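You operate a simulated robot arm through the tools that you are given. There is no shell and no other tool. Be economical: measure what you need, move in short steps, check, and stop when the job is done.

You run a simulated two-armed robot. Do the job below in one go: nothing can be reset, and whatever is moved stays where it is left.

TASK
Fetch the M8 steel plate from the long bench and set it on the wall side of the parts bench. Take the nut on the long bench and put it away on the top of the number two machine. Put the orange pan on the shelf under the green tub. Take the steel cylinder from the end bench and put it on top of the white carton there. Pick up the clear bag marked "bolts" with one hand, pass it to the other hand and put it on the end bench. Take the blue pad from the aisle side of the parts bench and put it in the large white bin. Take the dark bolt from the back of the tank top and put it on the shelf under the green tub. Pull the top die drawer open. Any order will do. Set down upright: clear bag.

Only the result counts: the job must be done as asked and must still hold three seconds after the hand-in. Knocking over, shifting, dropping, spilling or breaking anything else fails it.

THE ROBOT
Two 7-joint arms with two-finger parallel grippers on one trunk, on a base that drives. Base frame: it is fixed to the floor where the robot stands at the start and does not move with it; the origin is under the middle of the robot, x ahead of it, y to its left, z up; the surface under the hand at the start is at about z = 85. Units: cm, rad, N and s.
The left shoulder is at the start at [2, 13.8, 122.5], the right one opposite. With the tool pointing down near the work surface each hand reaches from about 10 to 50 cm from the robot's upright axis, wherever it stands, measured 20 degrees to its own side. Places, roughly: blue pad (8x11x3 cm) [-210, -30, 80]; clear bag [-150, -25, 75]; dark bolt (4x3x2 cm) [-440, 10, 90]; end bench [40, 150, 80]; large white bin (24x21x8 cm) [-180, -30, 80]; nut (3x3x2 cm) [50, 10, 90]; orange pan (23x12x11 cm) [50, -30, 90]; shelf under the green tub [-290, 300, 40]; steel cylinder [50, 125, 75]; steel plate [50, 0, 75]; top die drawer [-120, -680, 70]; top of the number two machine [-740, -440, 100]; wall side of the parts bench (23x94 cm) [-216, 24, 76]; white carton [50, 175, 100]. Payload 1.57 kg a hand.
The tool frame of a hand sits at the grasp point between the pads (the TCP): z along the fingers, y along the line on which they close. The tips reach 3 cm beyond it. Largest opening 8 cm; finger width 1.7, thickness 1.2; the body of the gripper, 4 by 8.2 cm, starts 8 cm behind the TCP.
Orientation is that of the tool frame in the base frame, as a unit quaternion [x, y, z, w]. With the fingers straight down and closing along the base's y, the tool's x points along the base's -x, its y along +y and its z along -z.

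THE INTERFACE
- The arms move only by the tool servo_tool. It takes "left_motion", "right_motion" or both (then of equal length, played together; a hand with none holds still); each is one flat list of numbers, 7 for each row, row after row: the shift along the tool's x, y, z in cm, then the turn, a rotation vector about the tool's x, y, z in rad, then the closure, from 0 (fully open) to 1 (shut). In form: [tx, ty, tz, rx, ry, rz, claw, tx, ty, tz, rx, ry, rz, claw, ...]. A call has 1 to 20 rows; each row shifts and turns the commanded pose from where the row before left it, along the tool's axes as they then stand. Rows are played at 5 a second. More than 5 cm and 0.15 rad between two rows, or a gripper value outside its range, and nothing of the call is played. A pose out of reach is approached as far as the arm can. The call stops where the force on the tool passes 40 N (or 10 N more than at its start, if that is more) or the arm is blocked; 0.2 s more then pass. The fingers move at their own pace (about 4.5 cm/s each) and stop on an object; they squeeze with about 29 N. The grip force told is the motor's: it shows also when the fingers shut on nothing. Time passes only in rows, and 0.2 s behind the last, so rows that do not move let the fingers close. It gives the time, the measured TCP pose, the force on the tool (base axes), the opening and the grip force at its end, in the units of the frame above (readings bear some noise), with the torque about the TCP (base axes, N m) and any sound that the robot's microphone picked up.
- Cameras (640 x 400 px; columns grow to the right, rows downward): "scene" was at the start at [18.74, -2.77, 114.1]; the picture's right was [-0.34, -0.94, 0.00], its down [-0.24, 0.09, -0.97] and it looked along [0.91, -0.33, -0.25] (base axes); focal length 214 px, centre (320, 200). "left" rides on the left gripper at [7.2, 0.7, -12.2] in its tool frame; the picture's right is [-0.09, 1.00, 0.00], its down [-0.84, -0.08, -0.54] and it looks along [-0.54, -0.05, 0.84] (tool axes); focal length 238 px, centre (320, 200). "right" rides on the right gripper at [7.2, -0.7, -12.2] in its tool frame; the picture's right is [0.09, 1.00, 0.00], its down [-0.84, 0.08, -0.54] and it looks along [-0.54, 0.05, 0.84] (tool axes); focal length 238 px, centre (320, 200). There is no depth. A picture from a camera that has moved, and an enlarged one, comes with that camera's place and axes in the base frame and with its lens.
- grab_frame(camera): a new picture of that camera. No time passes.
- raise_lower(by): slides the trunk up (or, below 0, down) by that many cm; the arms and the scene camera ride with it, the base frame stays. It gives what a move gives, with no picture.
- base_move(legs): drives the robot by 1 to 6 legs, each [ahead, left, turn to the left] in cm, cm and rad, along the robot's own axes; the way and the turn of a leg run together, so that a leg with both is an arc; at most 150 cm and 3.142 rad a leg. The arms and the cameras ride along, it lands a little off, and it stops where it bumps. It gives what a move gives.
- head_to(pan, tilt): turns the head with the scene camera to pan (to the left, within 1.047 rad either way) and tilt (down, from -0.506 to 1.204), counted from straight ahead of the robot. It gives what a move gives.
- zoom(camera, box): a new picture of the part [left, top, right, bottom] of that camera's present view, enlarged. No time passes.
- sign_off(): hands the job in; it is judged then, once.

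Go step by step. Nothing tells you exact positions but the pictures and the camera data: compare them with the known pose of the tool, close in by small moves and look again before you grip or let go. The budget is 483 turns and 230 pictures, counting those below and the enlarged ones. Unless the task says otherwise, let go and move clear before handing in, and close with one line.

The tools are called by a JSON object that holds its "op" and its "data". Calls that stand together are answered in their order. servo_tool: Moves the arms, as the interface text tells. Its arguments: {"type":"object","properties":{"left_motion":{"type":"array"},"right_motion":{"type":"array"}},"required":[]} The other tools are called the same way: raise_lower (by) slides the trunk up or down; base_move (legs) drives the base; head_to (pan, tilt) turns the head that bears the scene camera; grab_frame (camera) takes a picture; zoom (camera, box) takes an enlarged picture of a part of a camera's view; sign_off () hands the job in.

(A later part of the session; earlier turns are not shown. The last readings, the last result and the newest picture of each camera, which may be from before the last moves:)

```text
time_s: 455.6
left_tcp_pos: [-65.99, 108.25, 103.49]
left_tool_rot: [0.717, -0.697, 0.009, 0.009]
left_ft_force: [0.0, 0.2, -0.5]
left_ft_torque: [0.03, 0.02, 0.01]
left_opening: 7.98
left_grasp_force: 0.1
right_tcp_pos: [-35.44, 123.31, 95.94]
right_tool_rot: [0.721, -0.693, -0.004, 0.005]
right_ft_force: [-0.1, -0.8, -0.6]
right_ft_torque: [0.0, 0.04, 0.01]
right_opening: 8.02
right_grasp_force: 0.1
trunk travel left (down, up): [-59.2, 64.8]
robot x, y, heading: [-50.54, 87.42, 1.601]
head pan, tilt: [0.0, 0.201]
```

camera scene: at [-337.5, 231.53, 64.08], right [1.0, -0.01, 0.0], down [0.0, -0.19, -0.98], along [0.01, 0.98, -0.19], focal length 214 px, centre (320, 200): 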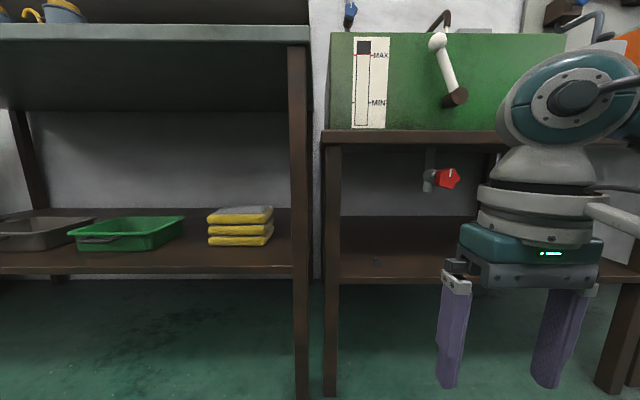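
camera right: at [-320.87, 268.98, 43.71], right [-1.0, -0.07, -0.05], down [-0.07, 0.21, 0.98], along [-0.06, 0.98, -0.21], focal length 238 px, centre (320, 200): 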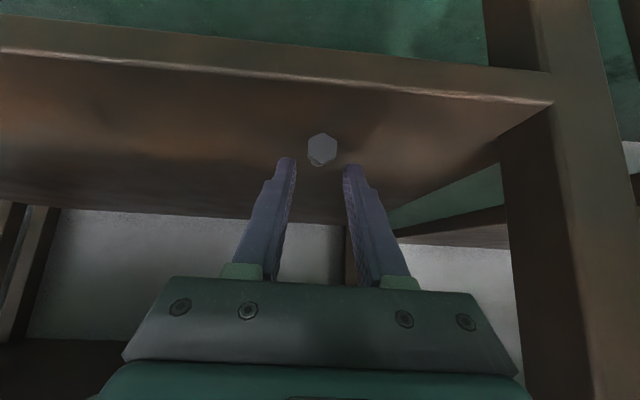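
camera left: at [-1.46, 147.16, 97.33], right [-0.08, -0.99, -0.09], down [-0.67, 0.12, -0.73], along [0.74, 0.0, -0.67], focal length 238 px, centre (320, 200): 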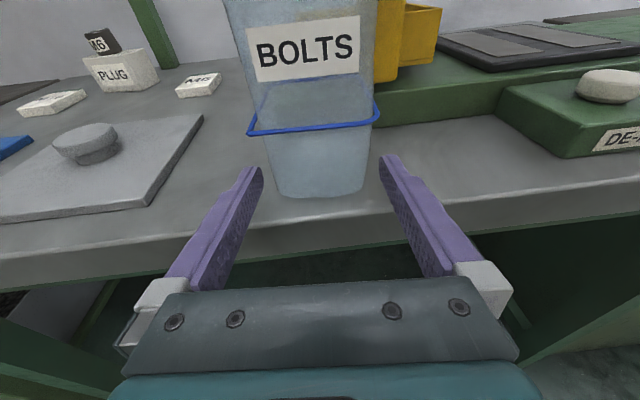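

Plan for the pan: with the right hand pitched 45°, grip the bowl's rim on its right side (opposite the handle); that posture also fits under the shelf board. I'll drive to the long bench.

{"op": "base_move", "data": {"legs": [[0, 0, -1.6], [0, -111, 0], [48, 0, 0]]}}

{"op": "head_to", "data": {"pan": -0.2, "tilt": 0.55}}

{"op": "grab_frame", "data": {"camera": "scene"}}

```text
time_s: 467.6
left_tcp_pos: [17.29, -8.2, 103.44]
left_tool_rot: [0.009, 1.0, 0.001, -0.013]
left_ft_force: [-0.2, 0.0, -0.2]
left_ft_torque: [-0.05, 0.02, 0.02]
left_opening: 7.98
left_grasp_force: 0.1
right_tcp_pos: [31.04, -39.54, 96.05]
right_tool_rot: [0.004, 1.0, 0.007, -0.001]
right_ft_force: [-0.2, -0.8, 0.0]
right_ft_torque: [0.01, -0.01, 0.0]
right_opening: 8.01
right_grasp_force: 0.1
trunk travel left (down, up): [-59.2, 64.8]
robot x, y, heading: [-4.06, -22.6, -0.025]
head pan, tilt: [0.0, 0.201]
```

```text
time_s: 468.4
left_tcp_pos: [17.45, -8.27, 103.45]
left_tool_rot: [0.008, 1.0, 0.002, -0.013]
left_ft_force: [-0.7, 0.0, 0.5]
left_ft_torque: [0.01, -0.02, 0.02]
left_opening: 7.99
left_grasp_force: 0.1
right_tcp_pos: [31.14, -39.46, 96.04]
right_tool_rot: [0.004, 1.0, 0.007, 0.001]
right_ft_force: [0.5, -0.2, 0.7]
right_ft_torque: [-0.03, 0.0, -0.01]
right_opening: 7.99
right_grasp_force: 0.1
trunk travel left (down, up): [-59.2, 64.8]
robot x, y, heading: [-4.29, -22.71, -0.018]
head pan, tilt: [-0.201, 0.55]
```

```text
90 pictures are left
camera scene: at [14.62, -24.27, 110.61], right [-0.22, -0.98, 0.0], down [-0.51, 0.11, -0.85], along [0.83, -0.19, -0.52], focal length 214 px, centre (320, 200)
```

scene: 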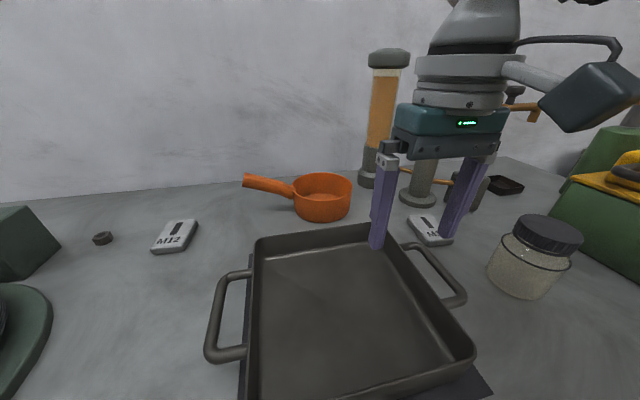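

Bowl centre about (51.5,-33.2), radius 5.9, rim z≈91. I'll lift and pitch the right hand, then drive in 11 cm.

{"op": "servo_tool", "data": {"right_motion": [0, 0, -3, 0, 0, 0, 0.3, 0, 0, -3, 0, 0, 0, 0.3, 0, 0, 0, 0, -0.131, 0, 0.3, 0, 0, 0, 0, -0.131, 0, 0.3, 0, 0, 0, 0, -0.131, 0, 0.3, 0, 0, 0, 0, -0.131, 0, 0.3, 0, 0, 0, 0, -0.131, 0, 0.3, 0, 0, 0, 0, -0.131, 0, 0.3]}}

{"op": "base_move", "data": {"legs": [[9, 0, 0.018]]}}

{"op": "grab_frame", "data": {"camera": "right"}}

{"op": "grab_frame", "data": {"camera": "scene"}}

```text
time_s: 470.2
left_tcp_pos: [17.35, -8.41, 103.49]
left_tool_rot: [0.009, 1.0, 0.001, -0.013]
left_ft_force: [0.1, 0.1, 0.3]
left_ft_torque: [0.03, -0.04, 0.0]
left_opening: 8.03
left_grasp_force: 0.1
right_tcp_pos: [31.15, -39.53, 102.0]
right_tool_rot: [0.007, 0.923, 0.004, 0.384]
right_ft_force: [0.6, -0.4, 0.0]
right_ft_torque: [-0.02, 0.0, -0.02]
right_opening: 5.59
right_grasp_force: 0.0
trunk travel left (down, up): [-59.2, 64.8]
robot x, y, heading: [-4.16, -22.5, -0.023]
head pan, tilt: [-0.201, 0.55]
```

```text
time_s: 471.3
left_tcp_pos: [25.78, -8.02, 103.56]
left_tool_rot: [0.0, 1.0, 0.001, -0.014]
left_ft_force: [-0.2, 0.9, -0.2]
left_ft_torque: [0.01, -0.03, 0.0]
left_opening: 8.01
left_grasp_force: 0.0
right_tcp_pos: [40.2, -39.01, 101.92]
right_tool_rot: [0.0, 0.924, 0.007, 0.383]
right_ft_force: [1.2, 0.1, 0.3]
right_ft_torque: [0.0, 0.01, -0.01]
right_opening: 5.58
right_grasp_force: 0.1
trunk travel left (down, up): [-59.2, 64.8]
robot x, y, heading: [4.41, -22.75, -0.009]
head pan, tilt: [-0.201, 0.55]
```

```text
89 pictures are left
camera right: at [26.4, -39.83, 105.66], right [-0.07, 1.0, -0.05], down [0.21, 0.07, 0.98], along [0.98, 0.06, -0.21], focal length 238 px, centre (320, 200)
```

right: 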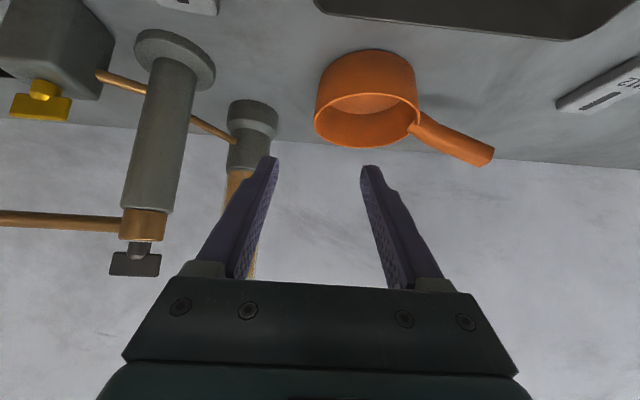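

```text
88 pictures are left
camera scene: at [23.43, -24.06, 110.61], right [-0.2, -0.98, 0.0], down [-0.51, 0.11, -0.85], along [0.84, -0.17, -0.52], focal length 214 px, centre (320, 200)
```

scene: 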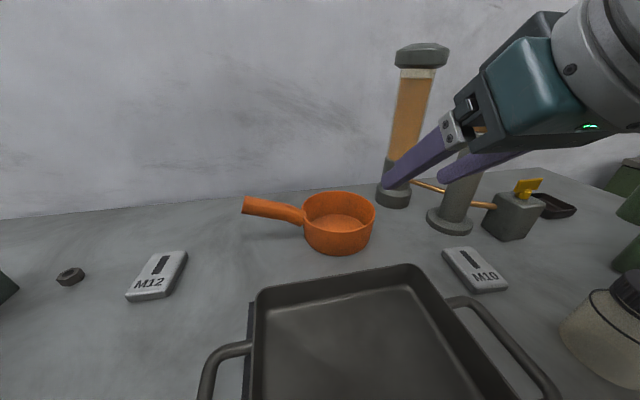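

Rim centre ≈(50.8,-33.3,90.7). I'll advance along the tool axis toward the right rim.

{"op": "servo_tool", "data": {"right_motion": [0.8, -0.2, 4, 0, 0, 0, 0.3, 0.8, 0, 4, 0, 0, 0, 0.3, 0, 0, 4, 0, 0, 0, 0.3]}}

{"op": "grab_frame", "data": {"camera": "right"}}

{"op": "zoom", "data": {"camera": "scene", "box": [230, 130, 470, 290]}}

```text
time_s: 472.1
left_tcp_pos: [25.76, -7.98, 103.46]
left_tool_rot: [0.001, 1.0, 0.001, -0.014]
left_ft_force: [0.2, 0.7, -0.1]
left_ft_torque: [0.0, 0.01, 0.03]
left_opening: 7.99
left_grasp_force: 0.0
right_tcp_pos: [47.63, -39.18, 92.38]
right_tool_rot: [-0.001, 0.924, 0.006, 0.383]
right_ft_force: [-0.6, -0.7, 0.1]
right_ft_torque: [-0.05, -0.01, 0.01]
right_opening: 5.6
right_grasp_force: 0.1
trunk travel left (down, up): [-59.2, 64.8]
robot x, y, heading: [4.89, -22.5, 0.001]
head pan, tilt: [-0.201, 0.55]
```

```text
87 pictures are left
camera right: at [33.75, -39.89, 96.13], right [-0.07, 1.0, -0.05], down [0.21, 0.07, 0.98], along [0.98, 0.06, -0.21], focal length 238 px, centre (320, 200)
```

right: 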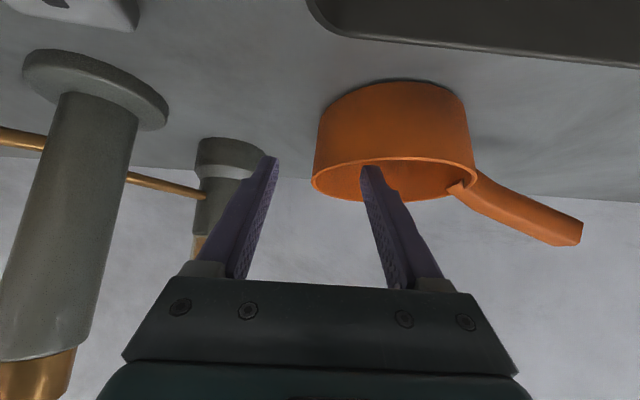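

```text
2.50 times, centred on (350, 210) of scene
camera zoom: at [23.42, -24.05, 110.61], right [-0.2, -0.98, 0.0], down [-0.51, 0.11, -0.85], along [0.84, -0.17, -0.52], focal length 536 px, centre (245, 175)
```

zoom: 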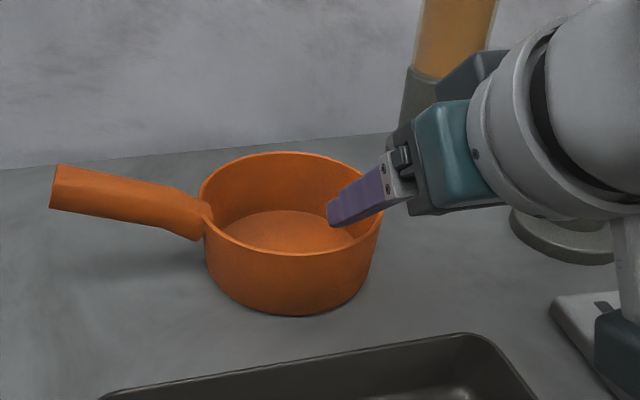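

Inner finger is inside the bowl's right rim. Advance the last 4.5 cm.

{"op": "servo_tool", "data": {"right_motion": [-0.3, 0, 2.3, 0, 0, 0, 0.3, -0.27, 0, 2.2, 0, 0, 0, 0.3]}}

{"op": "grab_frame", "data": {"camera": "right"}}

{"op": "zoom", "data": {"camera": "scene", "box": [230, 130, 470, 290]}}

```text
time_s: 472.7
left_tcp_pos: [25.91, -7.96, 103.56]
left_tool_rot: [0.001, 1.0, 0.001, -0.013]
left_ft_force: [-0.1, -0.7, -0.7]
left_ft_torque: [-0.02, 0.01, -0.03]
left_opening: 8.0
left_grasp_force: 0.0
right_tcp_pos: [51.06, -38.95, 89.6]
right_tool_rot: [-0.001, 0.924, 0.006, 0.383]
right_ft_force: [-0.3, -0.5, -0.4]
right_ft_torque: [-0.02, 0.0, 0.02]
right_opening: 5.62
right_grasp_force: 0.0
trunk travel left (down, up): [-59.2, 64.8]
robot x, y, heading: [4.56, -22.47, -0.004]
head pan, tilt: [-0.201, 0.55]
```

```text
85 pictures are left
camera right: at [37.33, -39.71, 93.32], right [-0.07, 1.0, -0.05], down [0.21, 0.07, 0.98], along [0.98, 0.06, -0.21], focal length 238 px, centre (320, 200)
```

right: 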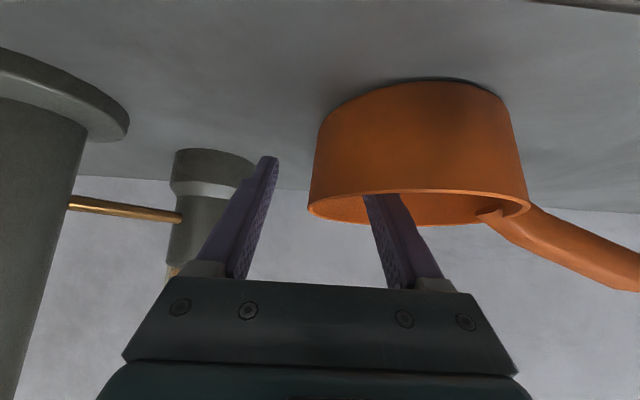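

```text
2.50 times, centred on (350, 210) of scene
camera zoom: at [23.42, -24.05, 110.61], right [-0.2, -0.98, 0.0], down [-0.51, 0.11, -0.85], along [0.84, -0.17, -0.52], focal length 536 px, centre (245, 175)
```

zoom: 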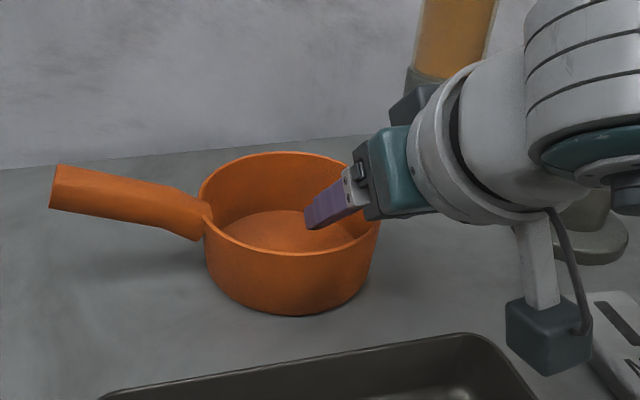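

{"op": "servo_tool", "data": {"right_motion": [0, 0, 0, 0, 0, 0, 0.5, 0, 0, 0, 0, 0, 0, 0.7, 0, 0, 0, 0, 0, 0, 0.85, 0, 0, 0, 0, 0, 0, 1, 0, 0, 0, 0, 0, 0, 1, 0, 0, 0, 0, 0, 0, 1]}}

{"op": "servo_tool", "data": {"right_motion": [-0.7, 0, -0.7, 0, 0, 0, 1, -0.7, 0, -0.7, 0, 0, 0, 1]}}

{"op": "grab_frame", "data": {"camera": "scene"}}

```text
time_s: 474.1
left_tcp_pos: [25.96, -8.09, 103.44]
left_tool_rot: [0.001, 1.0, 0.001, -0.013]
left_ft_force: [0.7, -0.3, -0.4]
left_ft_torque: [0.0, 0.03, 0.03]
left_opening: 8.02
left_grasp_force: 0.0
right_tcp_pos: [51.09, -38.89, 89.73]
right_tool_rot: [-0.001, 0.924, 0.007, 0.383]
right_ft_force: [0.3, 0.5, 1.2]
right_ft_torque: [0.19, -0.02, -0.04]
right_opening: 0.92
right_grasp_force: 27.0
trunk travel left (down, up): [-59.2, 64.8]
robot x, y, heading: [4.36, -22.89, -0.002]
head pan, tilt: [-0.201, 0.55]
```

```text
time_s: 474.7
left_tcp_pos: [25.81, -7.98, 103.48]
left_tool_rot: [0.001, 1.0, 0.001, -0.013]
left_ft_force: [0.4, -0.4, -0.1]
left_ft_torque: [0.02, -0.02, 0.01]
left_opening: 7.99
left_grasp_force: 0.1
right_tcp_pos: [51.07, -38.98, 91.49]
right_tool_rot: [-0.001, 0.924, 0.007, 0.383]
right_ft_force: [0.3, 0.2, -3.4]
right_ft_torque: [-0.32, 0.08, 0.05]
right_opening: 0.88
right_grasp_force: 27.5
trunk travel left (down, up): [-59.2, 64.8]
robot x, y, heading: [4.68, -22.68, -0.004]
head pan, tilt: [-0.201, 0.55]
```

```text
83 pictures are left
camera scene: at [23.4, -24.06, 110.6], right [-0.2, -0.98, 0.0], down [-0.51, 0.11, -0.85], along [0.83, -0.17, -0.52], focal length 214 px, centre (320, 200)
```

scene: 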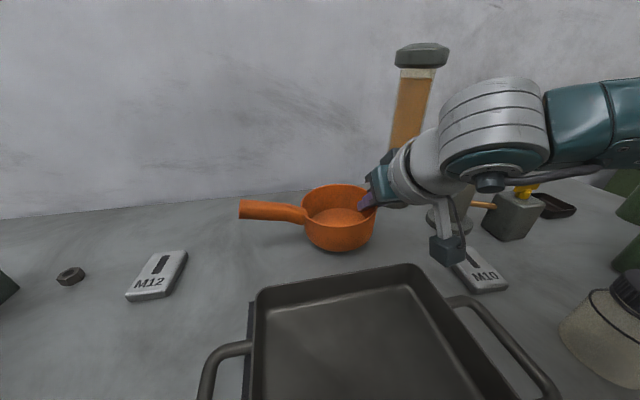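

The pan lifts level (≈0.35 kg). Raise with the trunk, then back away.

{"op": "raise_lower", "data": {"by": 14}}

{"op": "base_move", "data": {"legs": [[-56, 0, 0]]}}

{"op": "grab_frame", "data": {"camera": "scene"}}

```text
time_s: 476.4
left_tcp_pos: [25.84, -7.96, 117.45]
left_tool_rot: [0.001, 1.0, 0.0, -0.014]
left_ft_force: [-0.2, 0.1, -1.2]
left_ft_torque: [-0.03, 0.01, 0.01]
left_opening: 8.0
left_grasp_force: 0.0
right_tcp_pos: [51.08, -38.87, 105.43]
right_tool_rot: [-0.001, 0.924, 0.007, 0.383]
right_ft_force: [-1.5, 0.7, -3.4]
right_ft_torque: [-0.27, 0.07, 0.06]
right_opening: 0.85
right_grasp_force: 27.0
trunk travel left (down, up): [-73.2, 50.8]
robot x, y, heading: [4.0, -22.46, -0.006]
head pan, tilt: [-0.201, 0.55]
```

```text
time_s: 479.6
left_tcp_pos: [-30.38, -7.79, 117.41]
left_tool_rot: [0.004, 1.0, 0.001, -0.013]
left_ft_force: [0.0, 0.9, 0.6]
left_ft_torque: [-0.04, -0.01, 0.03]
left_opening: 8.01
left_grasp_force: 0.0
right_tcp_pos: [-5.23, -38.94, 105.55]
right_tool_rot: [0.002, 0.924, 0.005, 0.383]
right_ft_force: [0.2, 0.4, -0.9]
right_ft_torque: [-0.04, 0.01, -0.01]
right_opening: 0.81
right_grasp_force: 27.0
trunk travel left (down, up): [-73.2, 50.8]
robot x, y, heading: [-51.53, -22.35, -0.007]
head pan, tilt: [-0.201, 0.55]
```

```text
82 pictures are left
camera scene: at [-32.91, -23.87, 124.6], right [-0.21, -0.98, 0.0], down [-0.51, 0.11, -0.85], along [0.83, -0.18, -0.52], focal length 214 px, centre (320, 200)
```

scene: 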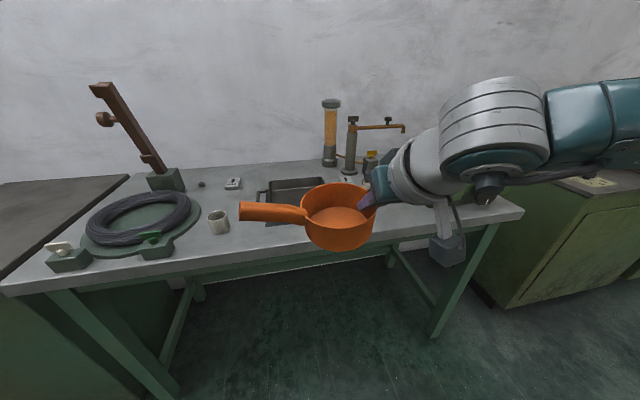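

The force reading dropped; I'll check the grip closely.

{"op": "servo_tool", "data": {"right_motion": [0, 0, 0, 0, 0, 0, 1]}}

{"op": "zoom", "data": {"camera": "scene", "box": [220, 140, 500, 300]}}

{"op": "grab_frame", "data": {"camera": "right"}}

```text
time_s: 480.0
left_tcp_pos: [-30.42, -7.88, 117.55]
left_tool_rot: [0.003, 1.0, 0.001, -0.013]
left_ft_force: [-0.3, -1.1, 0.0]
left_ft_torque: [0.03, -0.02, 0.04]
left_opening: 7.98
left_grasp_force: 0.1
right_tcp_pos: [-5.3, -38.92, 105.43]
right_tool_rot: [0.001, 0.924, 0.006, 0.382]
right_ft_force: [-0.7, -0.7, -3.5]
right_ft_torque: [-0.23, 0.06, 0.06]
right_opening: 0.75
right_grasp_force: 26.7
trunk travel left (down, up): [-73.2, 50.8]
robot x, y, heading: [-51.62, -22.3, -0.011]
head pan, tilt: [-0.201, 0.55]
```

```text
2.29 times, centred on (360, 220) of scene
camera zoom: at [-32.91, -23.87, 124.6], right [-0.21, -0.98, 0.0], down [-0.51, 0.11, -0.85], along [0.83, -0.18, -0.52], focal length 490 px, centre (229, 154)
```

zoom: 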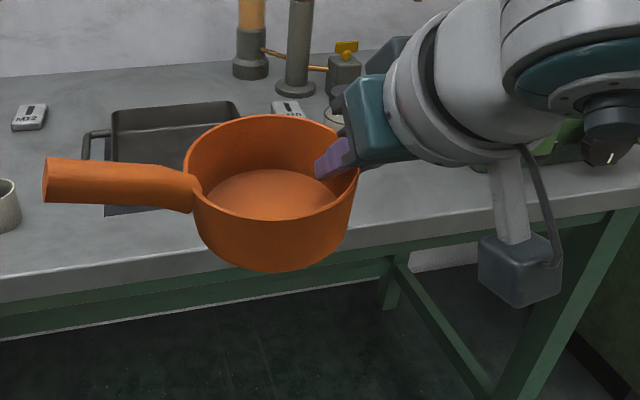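

```text
80 pictures are left
camera right: at [-19.1, -39.62, 109.23], right [-0.07, 1.0, -0.05], down [0.21, 0.07, 0.98], along [0.98, 0.05, -0.21], focal length 238 px, centre (320, 200)
```

right: 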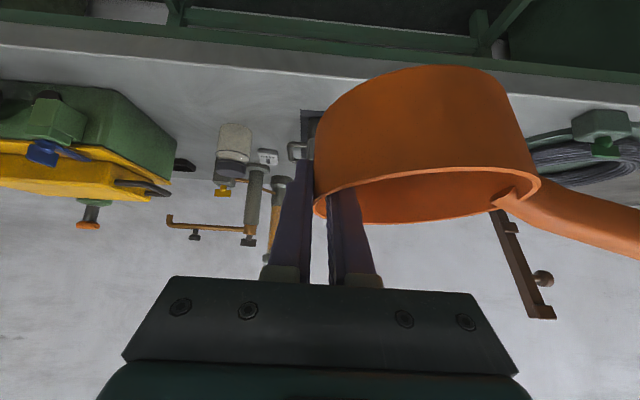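

The pan may be creeping in the grip (opening shrinking). I'll bring the left hand to support the handle: yaw it 90° first.

{"op": "servo_tool", "data": {"left_motion": [0, 0, 0, 0, 0, -0.1428, 0, 0, 0, 0, 0, 0, -0.1428, 0, 0, 0, 0, 0, 0, -0.1428, 0, 0, 0, 0, 0, 0, -0.1428, 0, 0, 0, 0, 0, 0, -0.1428, 0, 0, 0, 0, 0, 0, -0.1428, 0, 0, 0, 0, 0, 0, -0.1428, 0, 0, 0, 0, 0, 0, -0.1428, 0, 0, 0, 0, 0, 0, -0.1428, 0, 0, 0, 0, 0, 0, -0.1428, 0, 0, 0, 0, 0, 0, -0.1428, 0]}}

{"op": "zoom", "data": {"camera": "scene", "box": [180, 120, 500, 300]}}

```text
time_s: 482.4
left_tcp_pos: [-30.48, -7.9, 117.33]
left_tool_rot: [-0.705, 0.709, 0.01, -0.009]
left_ft_force: [0.0, 0.0, -0.3]
left_ft_torque: [0.01, 0.04, -0.01]
left_opening: 7.99
left_grasp_force: 0.1
right_tcp_pos: [-5.34, -38.99, 105.7]
right_tool_rot: [0.002, 0.924, 0.006, 0.382]
right_ft_force: [0.4, -0.7, -2.6]
right_ft_torque: [-0.29, 0.05, 0.03]
right_opening: 0.74
right_grasp_force: 26.9
trunk travel left (down, up): [-73.2, 50.8]
robot x, y, heading: [-51.32, -22.42, -0.005]
head pan, tilt: [-0.201, 0.55]
```

```text
2.00 times, centred on (340, 210) of scene
camera zoom: at [-32.91, -23.87, 124.6], right [-0.21, -0.98, 0.0], down [-0.51, 0.11, -0.85], along [0.83, -0.18, -0.52], focal length 429 px, centre (280, 180)
```

zoom: 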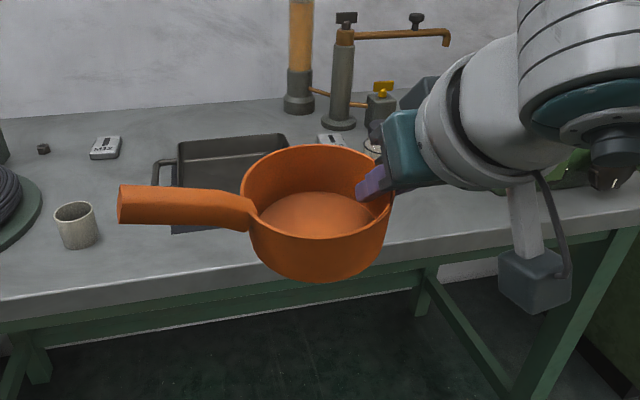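

Grip is stable at rest, but I'll support the handle with the left hand for the drive. Moving above the handle (≈(-6.5,-22)).

{"op": "servo_tool", "data": {"left_motion": [2.8, -4, 0, 0, 0, 0, 0.3, 2.8, -4, 0, 0, 0, 0, 0.3, 2.8, -4, 0, 0, 0, 0, 0.3, 2.8, -4, 0, 0, 0, 0, 0.3, 2.9, -4, 0, 0, 0, 0, 0.3, 0, -4, 0, 0, 0, 0, 0.3]}}

{"op": "grab_frame", "data": {"camera": "left"}}

{"op": "grab_frame", "data": {"camera": "scene"}}

```text
time_s: 483.8
left_tcp_pos: [-7.78, -21.31, 116.52]
left_tool_rot: [-0.701, 0.713, 0.009, -0.006]
left_ft_force: [0.3, 1.6, 0.3]
left_ft_torque: [-0.06, 0.03, 0.0]
left_opening: 5.59
left_grasp_force: 0.1
left hand out of reach, approached as far as the arm can: row 6
right_tcp_pos: [-5.24, -38.85, 105.53]
right_tool_rot: [0.002, 0.924, 0.006, 0.383]
right_ft_force: [0.6, 0.3, -2.2]
right_ft_torque: [-0.23, 0.03, -0.02]
right_opening: 0.74
right_grasp_force: 26.9
trunk travel left (down, up): [-73.2, 50.8]
robot x, y, heading: [-51.9, -22.11, -0.013]
head pan, tilt: [-0.201, 0.55]
```

```text
78 pictures are left
camera left: at [-8.24, -28.56, 128.69], right [-0.99, 0.11, 0.02], down [0.1, 0.83, 0.54], along [0.04, 0.54, -0.84], focal length 238 px, centre (320, 200)
```

left: 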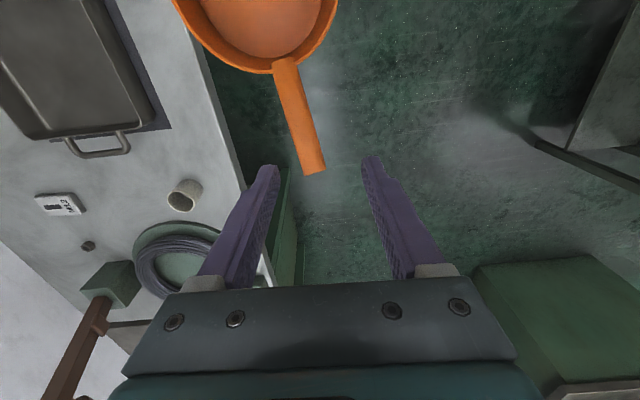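

```text
77 pictures are left
camera scene: at [-32.9, -23.82, 124.6], right [-0.21, -0.98, 0.0], down [-0.51, 0.11, -0.85], along [0.83, -0.18, -0.52], focal length 214 px, centre (320, 200)
```

scene: 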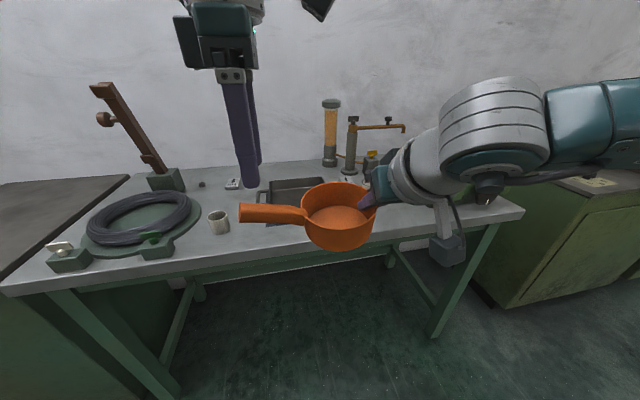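

{"op": "servo_tool", "data": {"left_motion": [1, -1.5, 0, 0, 0, 0, 0.3, 0, 0, 4, 0, 0, 0, 0.3, 0, 0, 4, 0, 0, 0, 0.3, 0, 0, 1.8, 0, 0, 0, 0.3]}}

{"op": "zoom", "data": {"camera": "scene", "box": [180, 120, 500, 300]}}

```text
time_s: 484.8
left_tcp_pos: [-8.46, -21.36, 107.58]
left_tool_rot: [-0.704, 0.71, 0.009, -0.007]
left_ft_force: [1.2, 0.8, 0.7]
left_ft_torque: [-0.01, -0.05, 0.03]
left_opening: 5.75
left_grasp_force: 0.8
left hand out of reach, approached as far as the arm can: row 1, 4
right_tcp_pos: [-5.39, -38.89, 105.47]
right_tool_rot: [0.001, 0.924, 0.006, 0.383]
right_ft_force: [-1.6, -1.2, -3.3]
right_ft_torque: [-0.27, 0.03, 0.32]
right_opening: 0.74
right_grasp_force: 26.7
trunk travel left (down, up): [-73.2, 50.8]
robot x, y, heading: [-51.37, -22.49, -0.008]
head pan, tilt: [-0.201, 0.55]
```

```text
2.00 times, centred on (340, 210) of scene
camera zoom: at [-32.91, -23.87, 124.6], right [-0.21, -0.98, 0.0], down [-0.51, 0.11, -0.85], along [0.83, -0.18, -0.52], focal length 429 px, centre (280, 180)
```

zoom: 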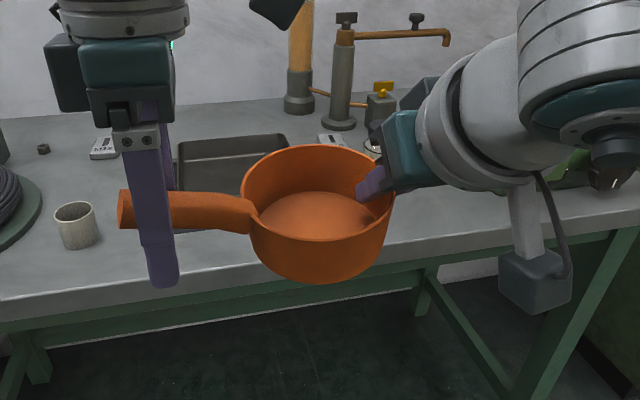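

Straddled; shift the right hand 1.6 cm back to centre the handle, then close the left gripper.

{"op": "servo_tool", "data": {"right_motion": [0.6, 0, -0.6, 0, 0, 0, 1, 0.55, 0, -0.55, 0, 0, 0, 1]}}

{"op": "servo_tool", "data": {"left_motion": [0, 0, 0, 0, 0, 0, 0.5, 0, 0, 0, 0, 0, 0, 0.6, 0, 0, 0, 0, 0, 0, 0.7, 0, 0, 0, 0, 0, 0, 0.85, 0, 0, 0, 0, 0, 0, 1]}}

```text
time_s: 485.4
left_tcp_pos: [-8.42, -21.38, 107.57]
left_tool_rot: [-0.704, 0.71, 0.011, -0.008]
left_ft_force: [-0.1, 0.8, -0.1]
left_ft_torque: [0.04, 0.01, -0.01]
left_opening: 5.57
left_grasp_force: 0.1
right_tcp_pos: [-7.01, -39.02, 105.61]
right_tool_rot: [0.001, 0.924, 0.006, 0.383]
right_ft_force: [-0.4, -0.1, -2.2]
right_ft_torque: [-0.02, -0.02, 0.0]
right_opening: 0.71
right_grasp_force: 27.0
trunk travel left (down, up): [-73.2, 50.8]
robot x, y, heading: [-51.65, -22.24, -0.009]
head pan, tilt: [-0.201, 0.55]
```

```text
time_s: 486.6
left_tcp_pos: [-8.47, -21.31, 107.57]
left_tool_rot: [-0.705, 0.709, 0.011, -0.009]
left_ft_force: [2.9, -0.4, -0.4]
left_ft_torque: [0.02, -0.19, 0.46]
left_opening: 2.71
left_grasp_force: 28.7
right_tcp_pos: [-6.97, -38.85, 105.51]
right_tool_rot: [0.002, 0.924, 0.005, 0.383]
right_ft_force: [-3.0, 1.0, -2.0]
right_ft_torque: [0.06, 0.14, -0.01]
right_opening: 0.72
right_grasp_force: 26.0
trunk travel left (down, up): [-73.2, 50.8]
robot x, y, heading: [-51.99, -22.46, -0.007]
head pan, tilt: [-0.201, 0.55]
```

Both hands hold the pan. Drive to the shelf area.

{"op": "base_move", "data": {"legs": [[0, 104, 0], [0, 0, 1.578], [0, 150, 0], [0, 78, 0]]}}

```text
time_s: 506.6
left_tcp_pos: [-280.76, 124.86, 107.57]
left_tool_rot: [1.0, -0.006, -0.001, 0.014]
left_ft_force: [-2.2, 0.9, 0.1]
left_ft_torque: [0.27, -0.05, 0.66]
left_opening: 2.72
left_grasp_force: 29.0
right_tcp_pos: [-263.17, 126.25, 105.45]
right_tool_rot: [-0.65, 0.656, 0.274, 0.267]
right_ft_force: [2.0, -0.9, -3.2]
right_ft_torque: [-0.28, -0.13, -0.53]
right_opening: 0.72
right_grasp_force: 27.5
trunk travel left (down, up): [-73.2, 50.8]
robot x, y, heading: [-279.97, 81.73, 1.554]
head pan, tilt: [-0.201, 0.55]
```

{"op": "base_move", "data": {"legs": [[130, 0, 0.017], [0, 38, 0]]}}

{"op": "raise_lower", "data": {"by": -40}}

{"op": "head_to", "data": {"pan": 0.0, "tilt": 0.4}}

{"op": "grab_frame", "data": {"camera": "scene"}}

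```text
time_s: 515.2
left_tcp_pos: [-319.18, 256.91, 107.42]
left_tool_rot: [1.0, 0.001, -0.001, 0.013]
left_ft_force: [0.5, 1.0, 0.1]
left_ft_torque: [0.21, 0.01, 0.7]
left_opening: 2.72
left_grasp_force: 28.9
right_tcp_pos: [-301.66, 258.5, 105.51]
right_tool_rot: [0.656, -0.65, -0.276, -0.265]
right_ft_force: [0.1, -0.3, -1.7]
right_ft_torque: [-0.21, -0.13, -0.56]
right_opening: 0.7
right_grasp_force: 26.2
trunk travel left (down, up): [-73.2, 50.8]
robot x, y, heading: [-317.62, 213.67, 1.575]
head pan, tilt: [-0.201, 0.55]
```

```text
time_s: 519.1
left_tcp_pos: [-319.08, 256.76, 67.61]
left_tool_rot: [1.0, 0.003, 0.0, 0.013]
left_ft_force: [0.9, 0.5, -0.2]
left_ft_torque: [0.23, -0.01, 0.7]
left_opening: 2.72
left_grasp_force: 29.3
right_tcp_pos: [-301.65, 258.58, 65.58]
right_tool_rot: [0.656, -0.65, -0.277, -0.264]
right_ft_force: [-0.8, -0.3, -1.6]
right_ft_torque: [-0.2, -0.16, -0.59]
right_opening: 0.74
right_grasp_force: 26.7
trunk travel left (down, up): [-33.2, 90.8]
robot x, y, heading: [-317.82, 213.79, 1.576]
head pan, tilt: [-0.201, 0.55]
```

```text
time_s: 519.8
left_tcp_pos: [-319.2, 256.66, 67.65]
left_tool_rot: [1.0, 0.003, -0.001, 0.014]
left_ft_force: [1.5, -0.5, -0.1]
left_ft_torque: [0.12, 0.07, 0.61]
left_opening: 2.74
left_grasp_force: 29.1
right_tcp_pos: [-301.61, 258.43, 65.6]
right_tool_rot: [0.656, -0.65, -0.277, -0.265]
right_ft_force: [-1.8, 0.0, -1.4]
right_ft_torque: [-0.21, -0.18, -0.62]
right_opening: 0.7
right_grasp_force: 26.0
trunk travel left (down, up): [-33.2, 90.8]
robot x, y, heading: [-317.76, 213.61, 1.576]
head pan, tilt: [0.0, 0.4]
```

```text
75 pictures are left
camera scene: at [-317.61, 233.19, 85.86], right [1.0, -0.02, 0.0], down [-0.01, -0.4, -0.92], along [0.02, 0.92, -0.4], focal length 214 px, centre (320, 200)
```

scene: 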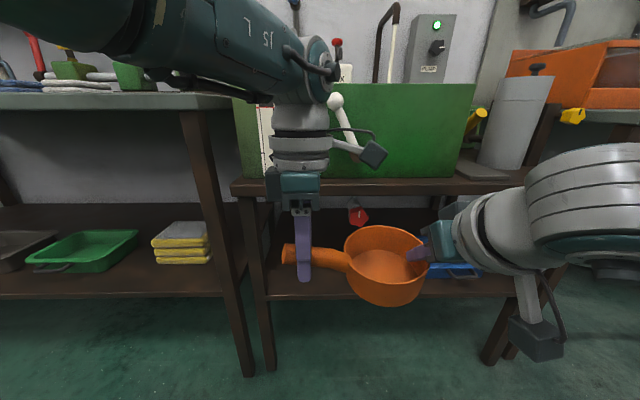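

Lower further to shelf-entry height, then release the handle with the left hand.

{"op": "raise_lower", "data": {"by": -20.5}}

{"op": "servo_tool", "data": {"left_motion": [0, 0, 0, 0, 0, 0, 0.6, 0, 0, 0, 0, 0, 0, 0.4, 0, 0, 0, 0, 0, 0, 0.3, 0, 0, -3, 0, 0, 0, 0.3, 0, 0, -4, 0, 0, 0, 0.3, 0, 4, 0, 0, 0, 0, 0.3, 0, 4, 0, 0, 0, 0, 0.3, 0, 4, 0, 0, 0, 0, 0.3, 0, 4, 0, 0, 0, 0, 0.3]}}

{"op": "grab_frame", "data": {"camera": "scene"}}

{"op": "grab_frame", "data": {"camera": "right"}}

```text
time_s: 522.0
left_tcp_pos: [-319.18, 256.77, 47.01]
left_tool_rot: [1.0, 0.003, 0.0, 0.014]
left_ft_force: [2.2, 0.5, -0.4]
left_ft_torque: [0.2, 0.06, 0.71]
left_opening: 2.7
left_grasp_force: 28.7
right_tcp_pos: [-301.62, 258.45, 44.98]
right_tool_rot: [0.656, -0.65, -0.276, -0.264]
right_ft_force: [-2.3, -0.4, -1.7]
right_ft_torque: [-0.21, -0.13, -0.58]
right_opening: 0.71
right_grasp_force: 26.8
trunk travel left (down, up): [-12.7, 111.3]
robot x, y, heading: [-317.52, 213.46, 1.577]
head pan, tilt: [0.0, 0.4]
```

```text
time_s: 524.0
left_tcp_pos: [-318.72, 256.92, 53.89]
left_tool_rot: [1.0, 0.003, -0.001, 0.013]
left_ft_force: [0.3, 0.0, -1.3]
left_ft_torque: [0.03, -0.03, 0.03]
left_opening: 5.61
left_grasp_force: 0.1
left hand out of reach, approached as far as the arm can: row 4, 6, 7, 8, 9
right_tcp_pos: [-301.54, 258.5, 44.92]
right_tool_rot: [0.656, -0.65, -0.276, -0.265]
right_ft_force: [-0.9, 0.4, -2.1]
right_ft_torque: [0.0, -0.16, 0.02]
right_opening: 0.69
right_grasp_force: 25.7
trunk travel left (down, up): [-12.7, 111.3]
robot x, y, heading: [-317.63, 213.53, 1.573]
head pan, tilt: [0.0, 0.4]
```

```text
74 pictures are left
camera scene: at [-317.82, 233.19, 65.47], right [1.0, 0.0, 0.0], down [0.0, -0.39, -0.92], along [0.0, 0.92, -0.39], focal length 214 px, centre (320, 200)
```

scene: 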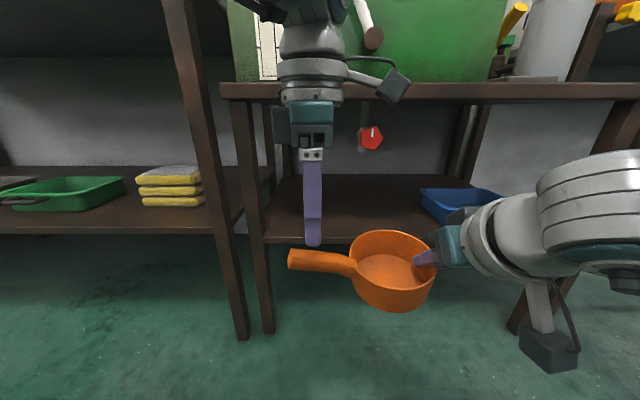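

```text
73 pictures are left
camera right: at [-300.83, 244.85, 48.75], right [-1.0, -0.08, -0.05], down [-0.07, 0.21, 0.98], along [-0.07, 0.97, -0.21], focal length 238 px, centre (320, 200)
```

right: 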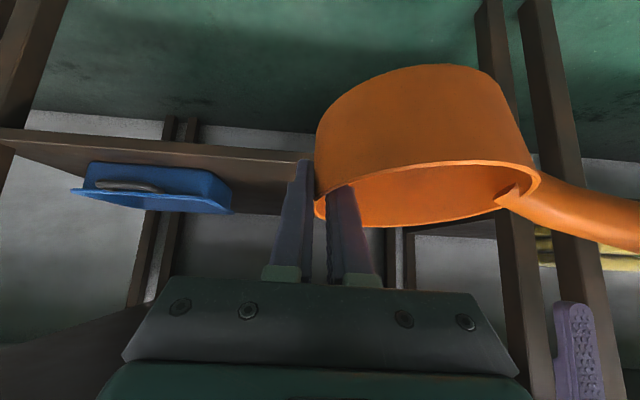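

Left released the handle; retract it by first yawing back to neutral.

{"op": "servo_tool", "data": {"left_motion": [0, 0, 0, 0, 0, 0.1428, 0.3, 0, 0, 0, 0, 0, 0.1428, 0.3, 0, 0, 0, 0, 0, 0.1428, 0.3, 0, 0, 0, 0, 0, 0.1428, 0.3, 0, 0, 0, 0, 0, 0.1428, 0.3, 0, 0, 0, 0, 0, 0.1428, 0.3, 0, 0, 0, 0, 0, 0.1428, 0.3, 0, 0, 0, 0, 0, 0.1428, 0.3, 0, 0, 0, 0, 0, 0.1428, 0.3, 0, 0, 0, 0, 0, 0.1428, 0.3, 0, 0, 0, 0, 0, 0.1428, 0.3]}}

{"op": "servo_tool", "data": {"left_motion": [4, 0, 0, 0, 0, 0, 0.3, 4, 0, 0, 0, 0, 0, 0.3, 4, 0, 0, 0, 0, 0, 0.3, 4, 3, 0, 0, 0, 0, 0.3, 0, 4, 0, 0, 0, 0, 0.3, 0, 4, 0, 0, 0, 0, 0.3]}}

```text
time_s: 526.4
left_tcp_pos: [-318.71, 256.93, 54.14]
left_tool_rot: [0.709, -0.705, 0.009, 0.01]
left_ft_force: [-0.5, 0.2, 0.1]
left_ft_torque: [0.02, 0.0, 0.02]
left_opening: 5.61
left_grasp_force: 0.1
right_tcp_pos: [-301.6, 258.5, 44.94]
right_tool_rot: [0.656, -0.651, -0.276, -0.265]
right_ft_force: [-0.8, 0.8, -2.0]
right_ft_torque: [-0.01, -0.12, 0.02]
right_opening: 0.66
right_grasp_force: 26.1
trunk travel left (down, up): [-12.7, 111.3]
robot x, y, heading: [-318.12, 213.8, 1.575]
head pan, tilt: [0.0, 0.4]
```

```text
time_s: 527.8
left_tcp_pos: [-321.09, 257.8, 54.5]
left_tool_rot: [0.709, -0.705, 0.008, 0.01]
left_ft_force: [-1.0, -0.1, 0.3]
left_ft_torque: [0.01, -0.02, -0.03]
left_opening: 5.6
left_grasp_force: 0.1
left hand out of reach, approached as far as the arm can: row 1, 2, 3, 4, 5, 6
right_tcp_pos: [-301.73, 258.61, 45.02]
right_tool_rot: [0.656, -0.65, -0.277, -0.265]
right_ft_force: [-0.2, 0.3, -1.6]
right_ft_torque: [0.04, -0.11, 0.04]
right_opening: 0.65
right_grasp_force: 26.1
trunk travel left (down, up): [-12.7, 111.3]
robot x, y, heading: [-317.53, 214.11, 1.572]
head pan, tilt: [0.0, 0.4]
```

{"op": "servo_tool", "data": {"left_motion": [0, 0, -4, 0, 0, 0, 0.3, 0, 0, -4, 0, 0, 0, 0.3, 3, 0, -2, 0, 0, 0, 0.3, 4, 0, 0, 0, 0, 0.3, 4, 0, 0, 0, 0, 0.3]}}

{"op": "grab_frame", "data": {"camera": "scene"}}

```text
refused: motion must hold 7 numbers for each row
```

```text
72 pictures are left
camera scene: at [-317.89, 233.22, 65.48], right [1.0, 0.0, 0.0], down [0.0, -0.39, -0.92], along [0.0, 0.92, -0.39], focal length 214 px, centre (320, 200)
```

scene: 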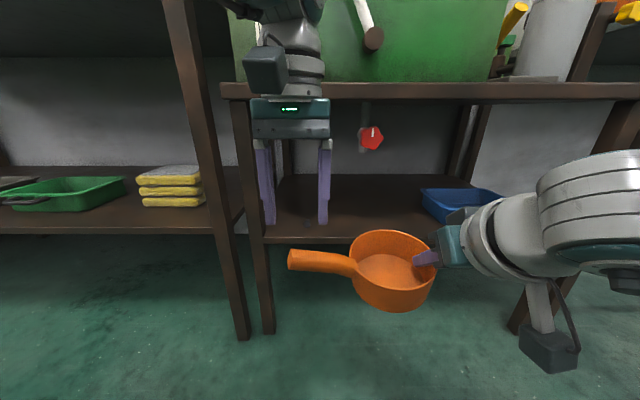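

{"op": "servo_tool", "data": {"left_motion": [0, 0, -3, 0, 0, 0, 0.3, 0, 0, -3, 0, 0, 0, 0.3, 3, 0, -2, 0, 0, 0, 0.3, 4, 0, 0, 0, 0, 0.3]}}

```text
refused: motion must hold 7 numbers for each row
```

{"op": "servo_tool", "data": {"left_motion": [0, 0, -3, 0, 0, 0, 0.3, 0, 0, -3, 0, 0, 0, 0.3, 3, 0, -2, 0, 0, 0, 0.3, 4, 0, 0, 0, 0, 0, 0.3]}}

```text
time_s: 528.8
left_tcp_pos: [-321.09, 249.84, 60.92]
left_tool_rot: [-0.704, 0.709, -0.018, -0.032]
left_ft_force: [0.9, 0.9, 0.7]
left_ft_torque: [-0.01, 0.0, 0.02]
left_opening: 5.59
left_grasp_force: 0.2
left hand out of reach, approached as far as the arm can: row 2
right_tcp_pos: [-301.7, 258.39, 45.01]
right_tool_rot: [0.656, -0.651, -0.276, -0.264]
right_ft_force: [-0.2, 0.2, -1.0]
right_ft_torque: [0.0, -0.12, -0.01]
right_opening: 0.64
right_grasp_force: 26.3
trunk travel left (down, up): [-12.7, 111.3]
robot x, y, heading: [-317.84, 214.07, 1.575]
head pan, tilt: [0.0, 0.4]
```

{"op": "servo_tool", "data": {"left_motion": [4, 2, 0, 0, 0, 0, 0.3, 4, 2, 0, 0, 0, 0, 0.3, 3, 3, 0, 0, 0, 0, 0.3, 0, 4, 0, 0, 0, 0, 0.3, 0, 4, 0, 0, 0, 0, 0.3]}}

{"op": "grab_frame", "data": {"camera": "scene"}}

```text
time_s: 530.0
left_tcp_pos: [-335.85, 237.51, 59.44]
left_tool_rot: [-0.697, 0.71, -0.017, -0.096]
left_ft_force: [0.1, 0.8, 0.5]
left_ft_torque: [0.0, 0.02, 0.02]
left_opening: 5.59
left_grasp_force: 0.1
right_tcp_pos: [-301.73, 258.36, 44.93]
right_tool_rot: [0.656, -0.651, -0.276, -0.264]
right_ft_force: [0.7, 0.5, -2.2]
right_ft_torque: [-0.03, -0.14, 0.01]
right_opening: 0.67
right_grasp_force: 26.5
trunk travel left (down, up): [-12.7, 111.3]
robot x, y, heading: [-317.67, 213.81, 1.574]
head pan, tilt: [0.0, 0.4]
stopped in row 5 (left hand): the arm was blocked; the commanded pose is now the measured one
```

```text
71 pictures are left
camera scene: at [-317.91, 233.16, 65.47], right [1.0, 0.0, 0.0], down [0.0, -0.39, -0.92], along [0.0, 0.92, -0.39], focal length 214 px, centre (320, 200)
```

scene: 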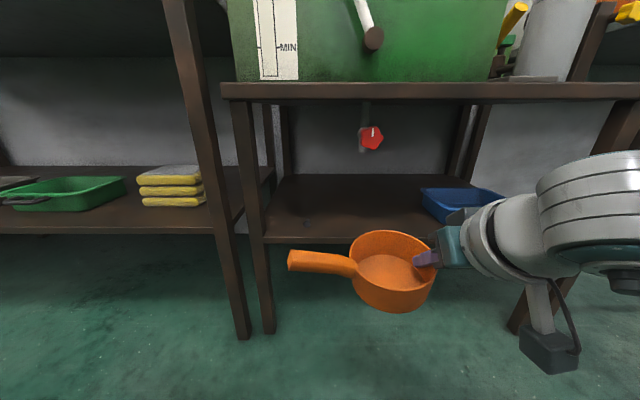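

The left hand is clear. Insert the pan: drive ahead 26 cm.

{"op": "base_move", "data": {"legs": [[14, 0, 0]]}}

{"op": "grab_frame", "data": {"camera": "scene"}}

```text
time_s: 531.3
left_tcp_pos: [-335.79, 251.2, 59.35]
left_tool_rot: [-0.697, 0.71, -0.017, -0.094]
left_ft_force: [-0.2, 0.1, -0.2]
left_ft_torque: [0.02, 0.02, 0.0]
left_opening: 5.58
left_grasp_force: 0.0
right_tcp_pos: [-301.68, 272.21, 44.96]
right_tool_rot: [0.657, -0.65, -0.276, -0.265]
right_ft_force: [0.4, -0.4, -2.4]
right_ft_torque: [0.0, -0.15, -0.02]
right_opening: 0.64
right_grasp_force: 26.0
trunk travel left (down, up): [-12.7, 111.3]
robot x, y, heading: [-317.58, 227.46, 1.573]
head pan, tilt: [0.0, 0.4]
```

```text
70 pictures are left
camera scene: at [-317.9, 246.83, 65.45], right [1.0, 0.01, 0.0], down [0.0, -0.39, -0.92], along [0.0, 0.92, -0.39], focal length 214 px, centre (320, 200)
```

scene: 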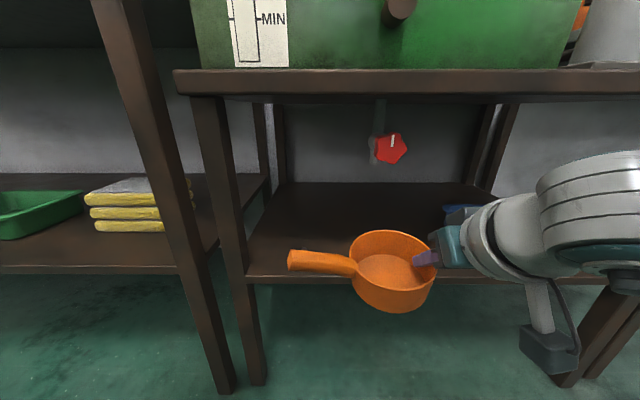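

{"op": "base_move", "data": {"legs": [[12, 0, 0]]}}

{"op": "grab_frame", "data": {"camera": "scene"}}

{"op": "grab_frame", "data": {"camera": "right"}}

```text
time_s: 532.5
left_tcp_pos: [-335.69, 263.19, 59.45]
left_tool_rot: [-0.698, 0.71, -0.017, -0.094]
left_ft_force: [0.8, 0.1, 0.2]
left_ft_torque: [0.04, -0.01, -0.02]
left_opening: 5.6
left_grasp_force: 0.0
right_tcp_pos: [-301.87, 284.25, 44.92]
right_tool_rot: [0.657, -0.65, -0.275, -0.264]
right_ft_force: [-0.5, -0.2, -1.7]
right_ft_torque: [0.0, -0.14, -0.01]
right_opening: 0.65
right_grasp_force: 26.2
trunk travel left (down, up): [-12.7, 111.3]
robot x, y, heading: [-317.73, 239.82, 1.575]
head pan, tilt: [0.0, 0.4]
```

```text
69 pictures are left
camera scene: at [-317.98, 258.92, 65.45], right [1.0, 0.01, 0.0], down [0.0, -0.39, -0.92], along [-0.01, 0.92, -0.39], focal length 214 px, centre (320, 200)
```

scene: 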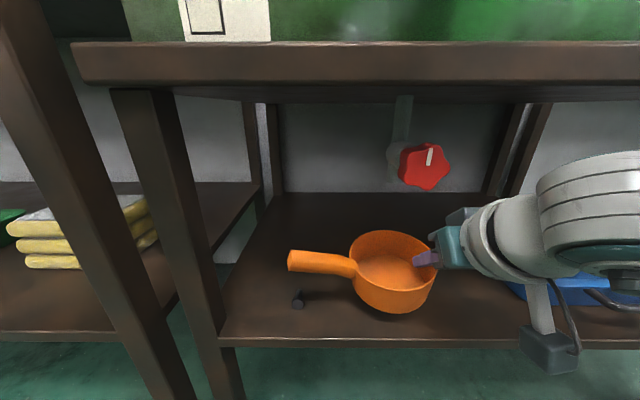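

```text
68 pictures are left
camera right: at [-301.01, 270.54, 48.68], right [-1.0, -0.08, -0.05], down [-0.07, 0.21, 0.98], along [-0.07, 0.97, -0.22], focal length 238 px, centre (320, 200)
```

right: 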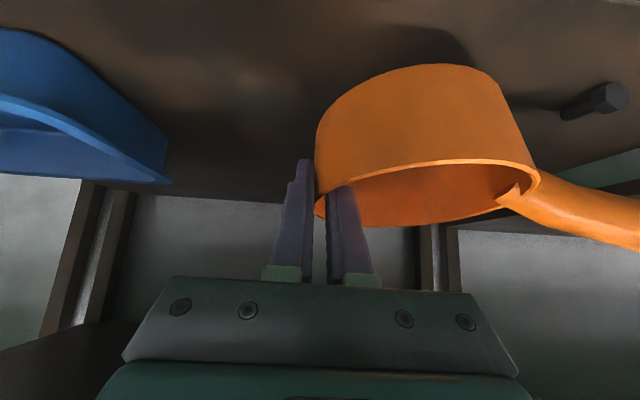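

Bowl is over the shelf, clear of bolt and tray. Lower gently.

{"op": "raise_lower", "data": {"by": -2.5}}

{"op": "raise_lower", "data": {"by": -0.7}}

{"op": "raise_lower", "data": {"by": -0.5}}

```text
time_s: 533.3
left_tcp_pos: [-335.81, 263.42, 57.02]
left_tool_rot: [-0.697, 0.71, -0.016, -0.094]
left_ft_force: [-0.2, 0.8, 0.7]
left_ft_torque: [0.0, 0.0, -0.01]
left_opening: 5.6
left_grasp_force: 0.1
right_tcp_pos: [-301.86, 284.43, 42.44]
right_tool_rot: [0.657, -0.651, -0.274, -0.264]
right_ft_force: [0.2, 0.2, -1.7]
right_ft_torque: [-0.01, -0.12, 0.01]
right_opening: 0.63
right_grasp_force: 25.8
trunk travel left (down, up): [-10.2, 113.8]
robot x, y, heading: [-318.07, 239.48, 1.572]
head pan, tilt: [0.0, 0.4]
```

```text
time_s: 533.8
left_tcp_pos: [-335.78, 263.38, 56.25]
left_tool_rot: [-0.697, 0.71, -0.016, -0.095]
left_ft_force: [0.1, -0.1, -0.2]
left_ft_torque: [-0.02, 0.0, -0.02]
left_opening: 5.58
left_grasp_force: 0.0
right_tcp_pos: [-301.92, 284.26, 41.74]
right_tool_rot: [0.657, -0.65, -0.276, -0.264]
right_ft_force: [0.4, -0.3, -1.8]
right_ft_torque: [-0.01, -0.07, 0.03]
right_opening: 0.65
right_grasp_force: 25.9
trunk travel left (down, up): [-9.5, 114.5]
robot x, y, heading: [-317.67, 239.65, 1.576]
head pan, tilt: [0.0, 0.4]
```

```text
time_s: 534.4
left_tcp_pos: [-335.9, 263.52, 55.82]
left_tool_rot: [-0.697, 0.71, -0.018, -0.094]
left_ft_force: [0.1, -0.1, -0.4]
left_ft_torque: [0.0, 0.03, 0.03]
left_opening: 5.62
left_grasp_force: 0.0
right_tcp_pos: [-301.67, 284.41, 41.47]
right_tool_rot: [0.657, -0.65, -0.276, -0.264]
right_ft_force: [1.5, -0.6, 4.9]
right_ft_torque: [-0.28, 0.18, 0.15]
right_opening: 0.64
right_grasp_force: 26.1
trunk travel left (down, up): [-9.0, 115.0]
robot x, y, heading: [-317.79, 239.33, 1.579]
head pan, tilt: [0.0, 0.4]
```

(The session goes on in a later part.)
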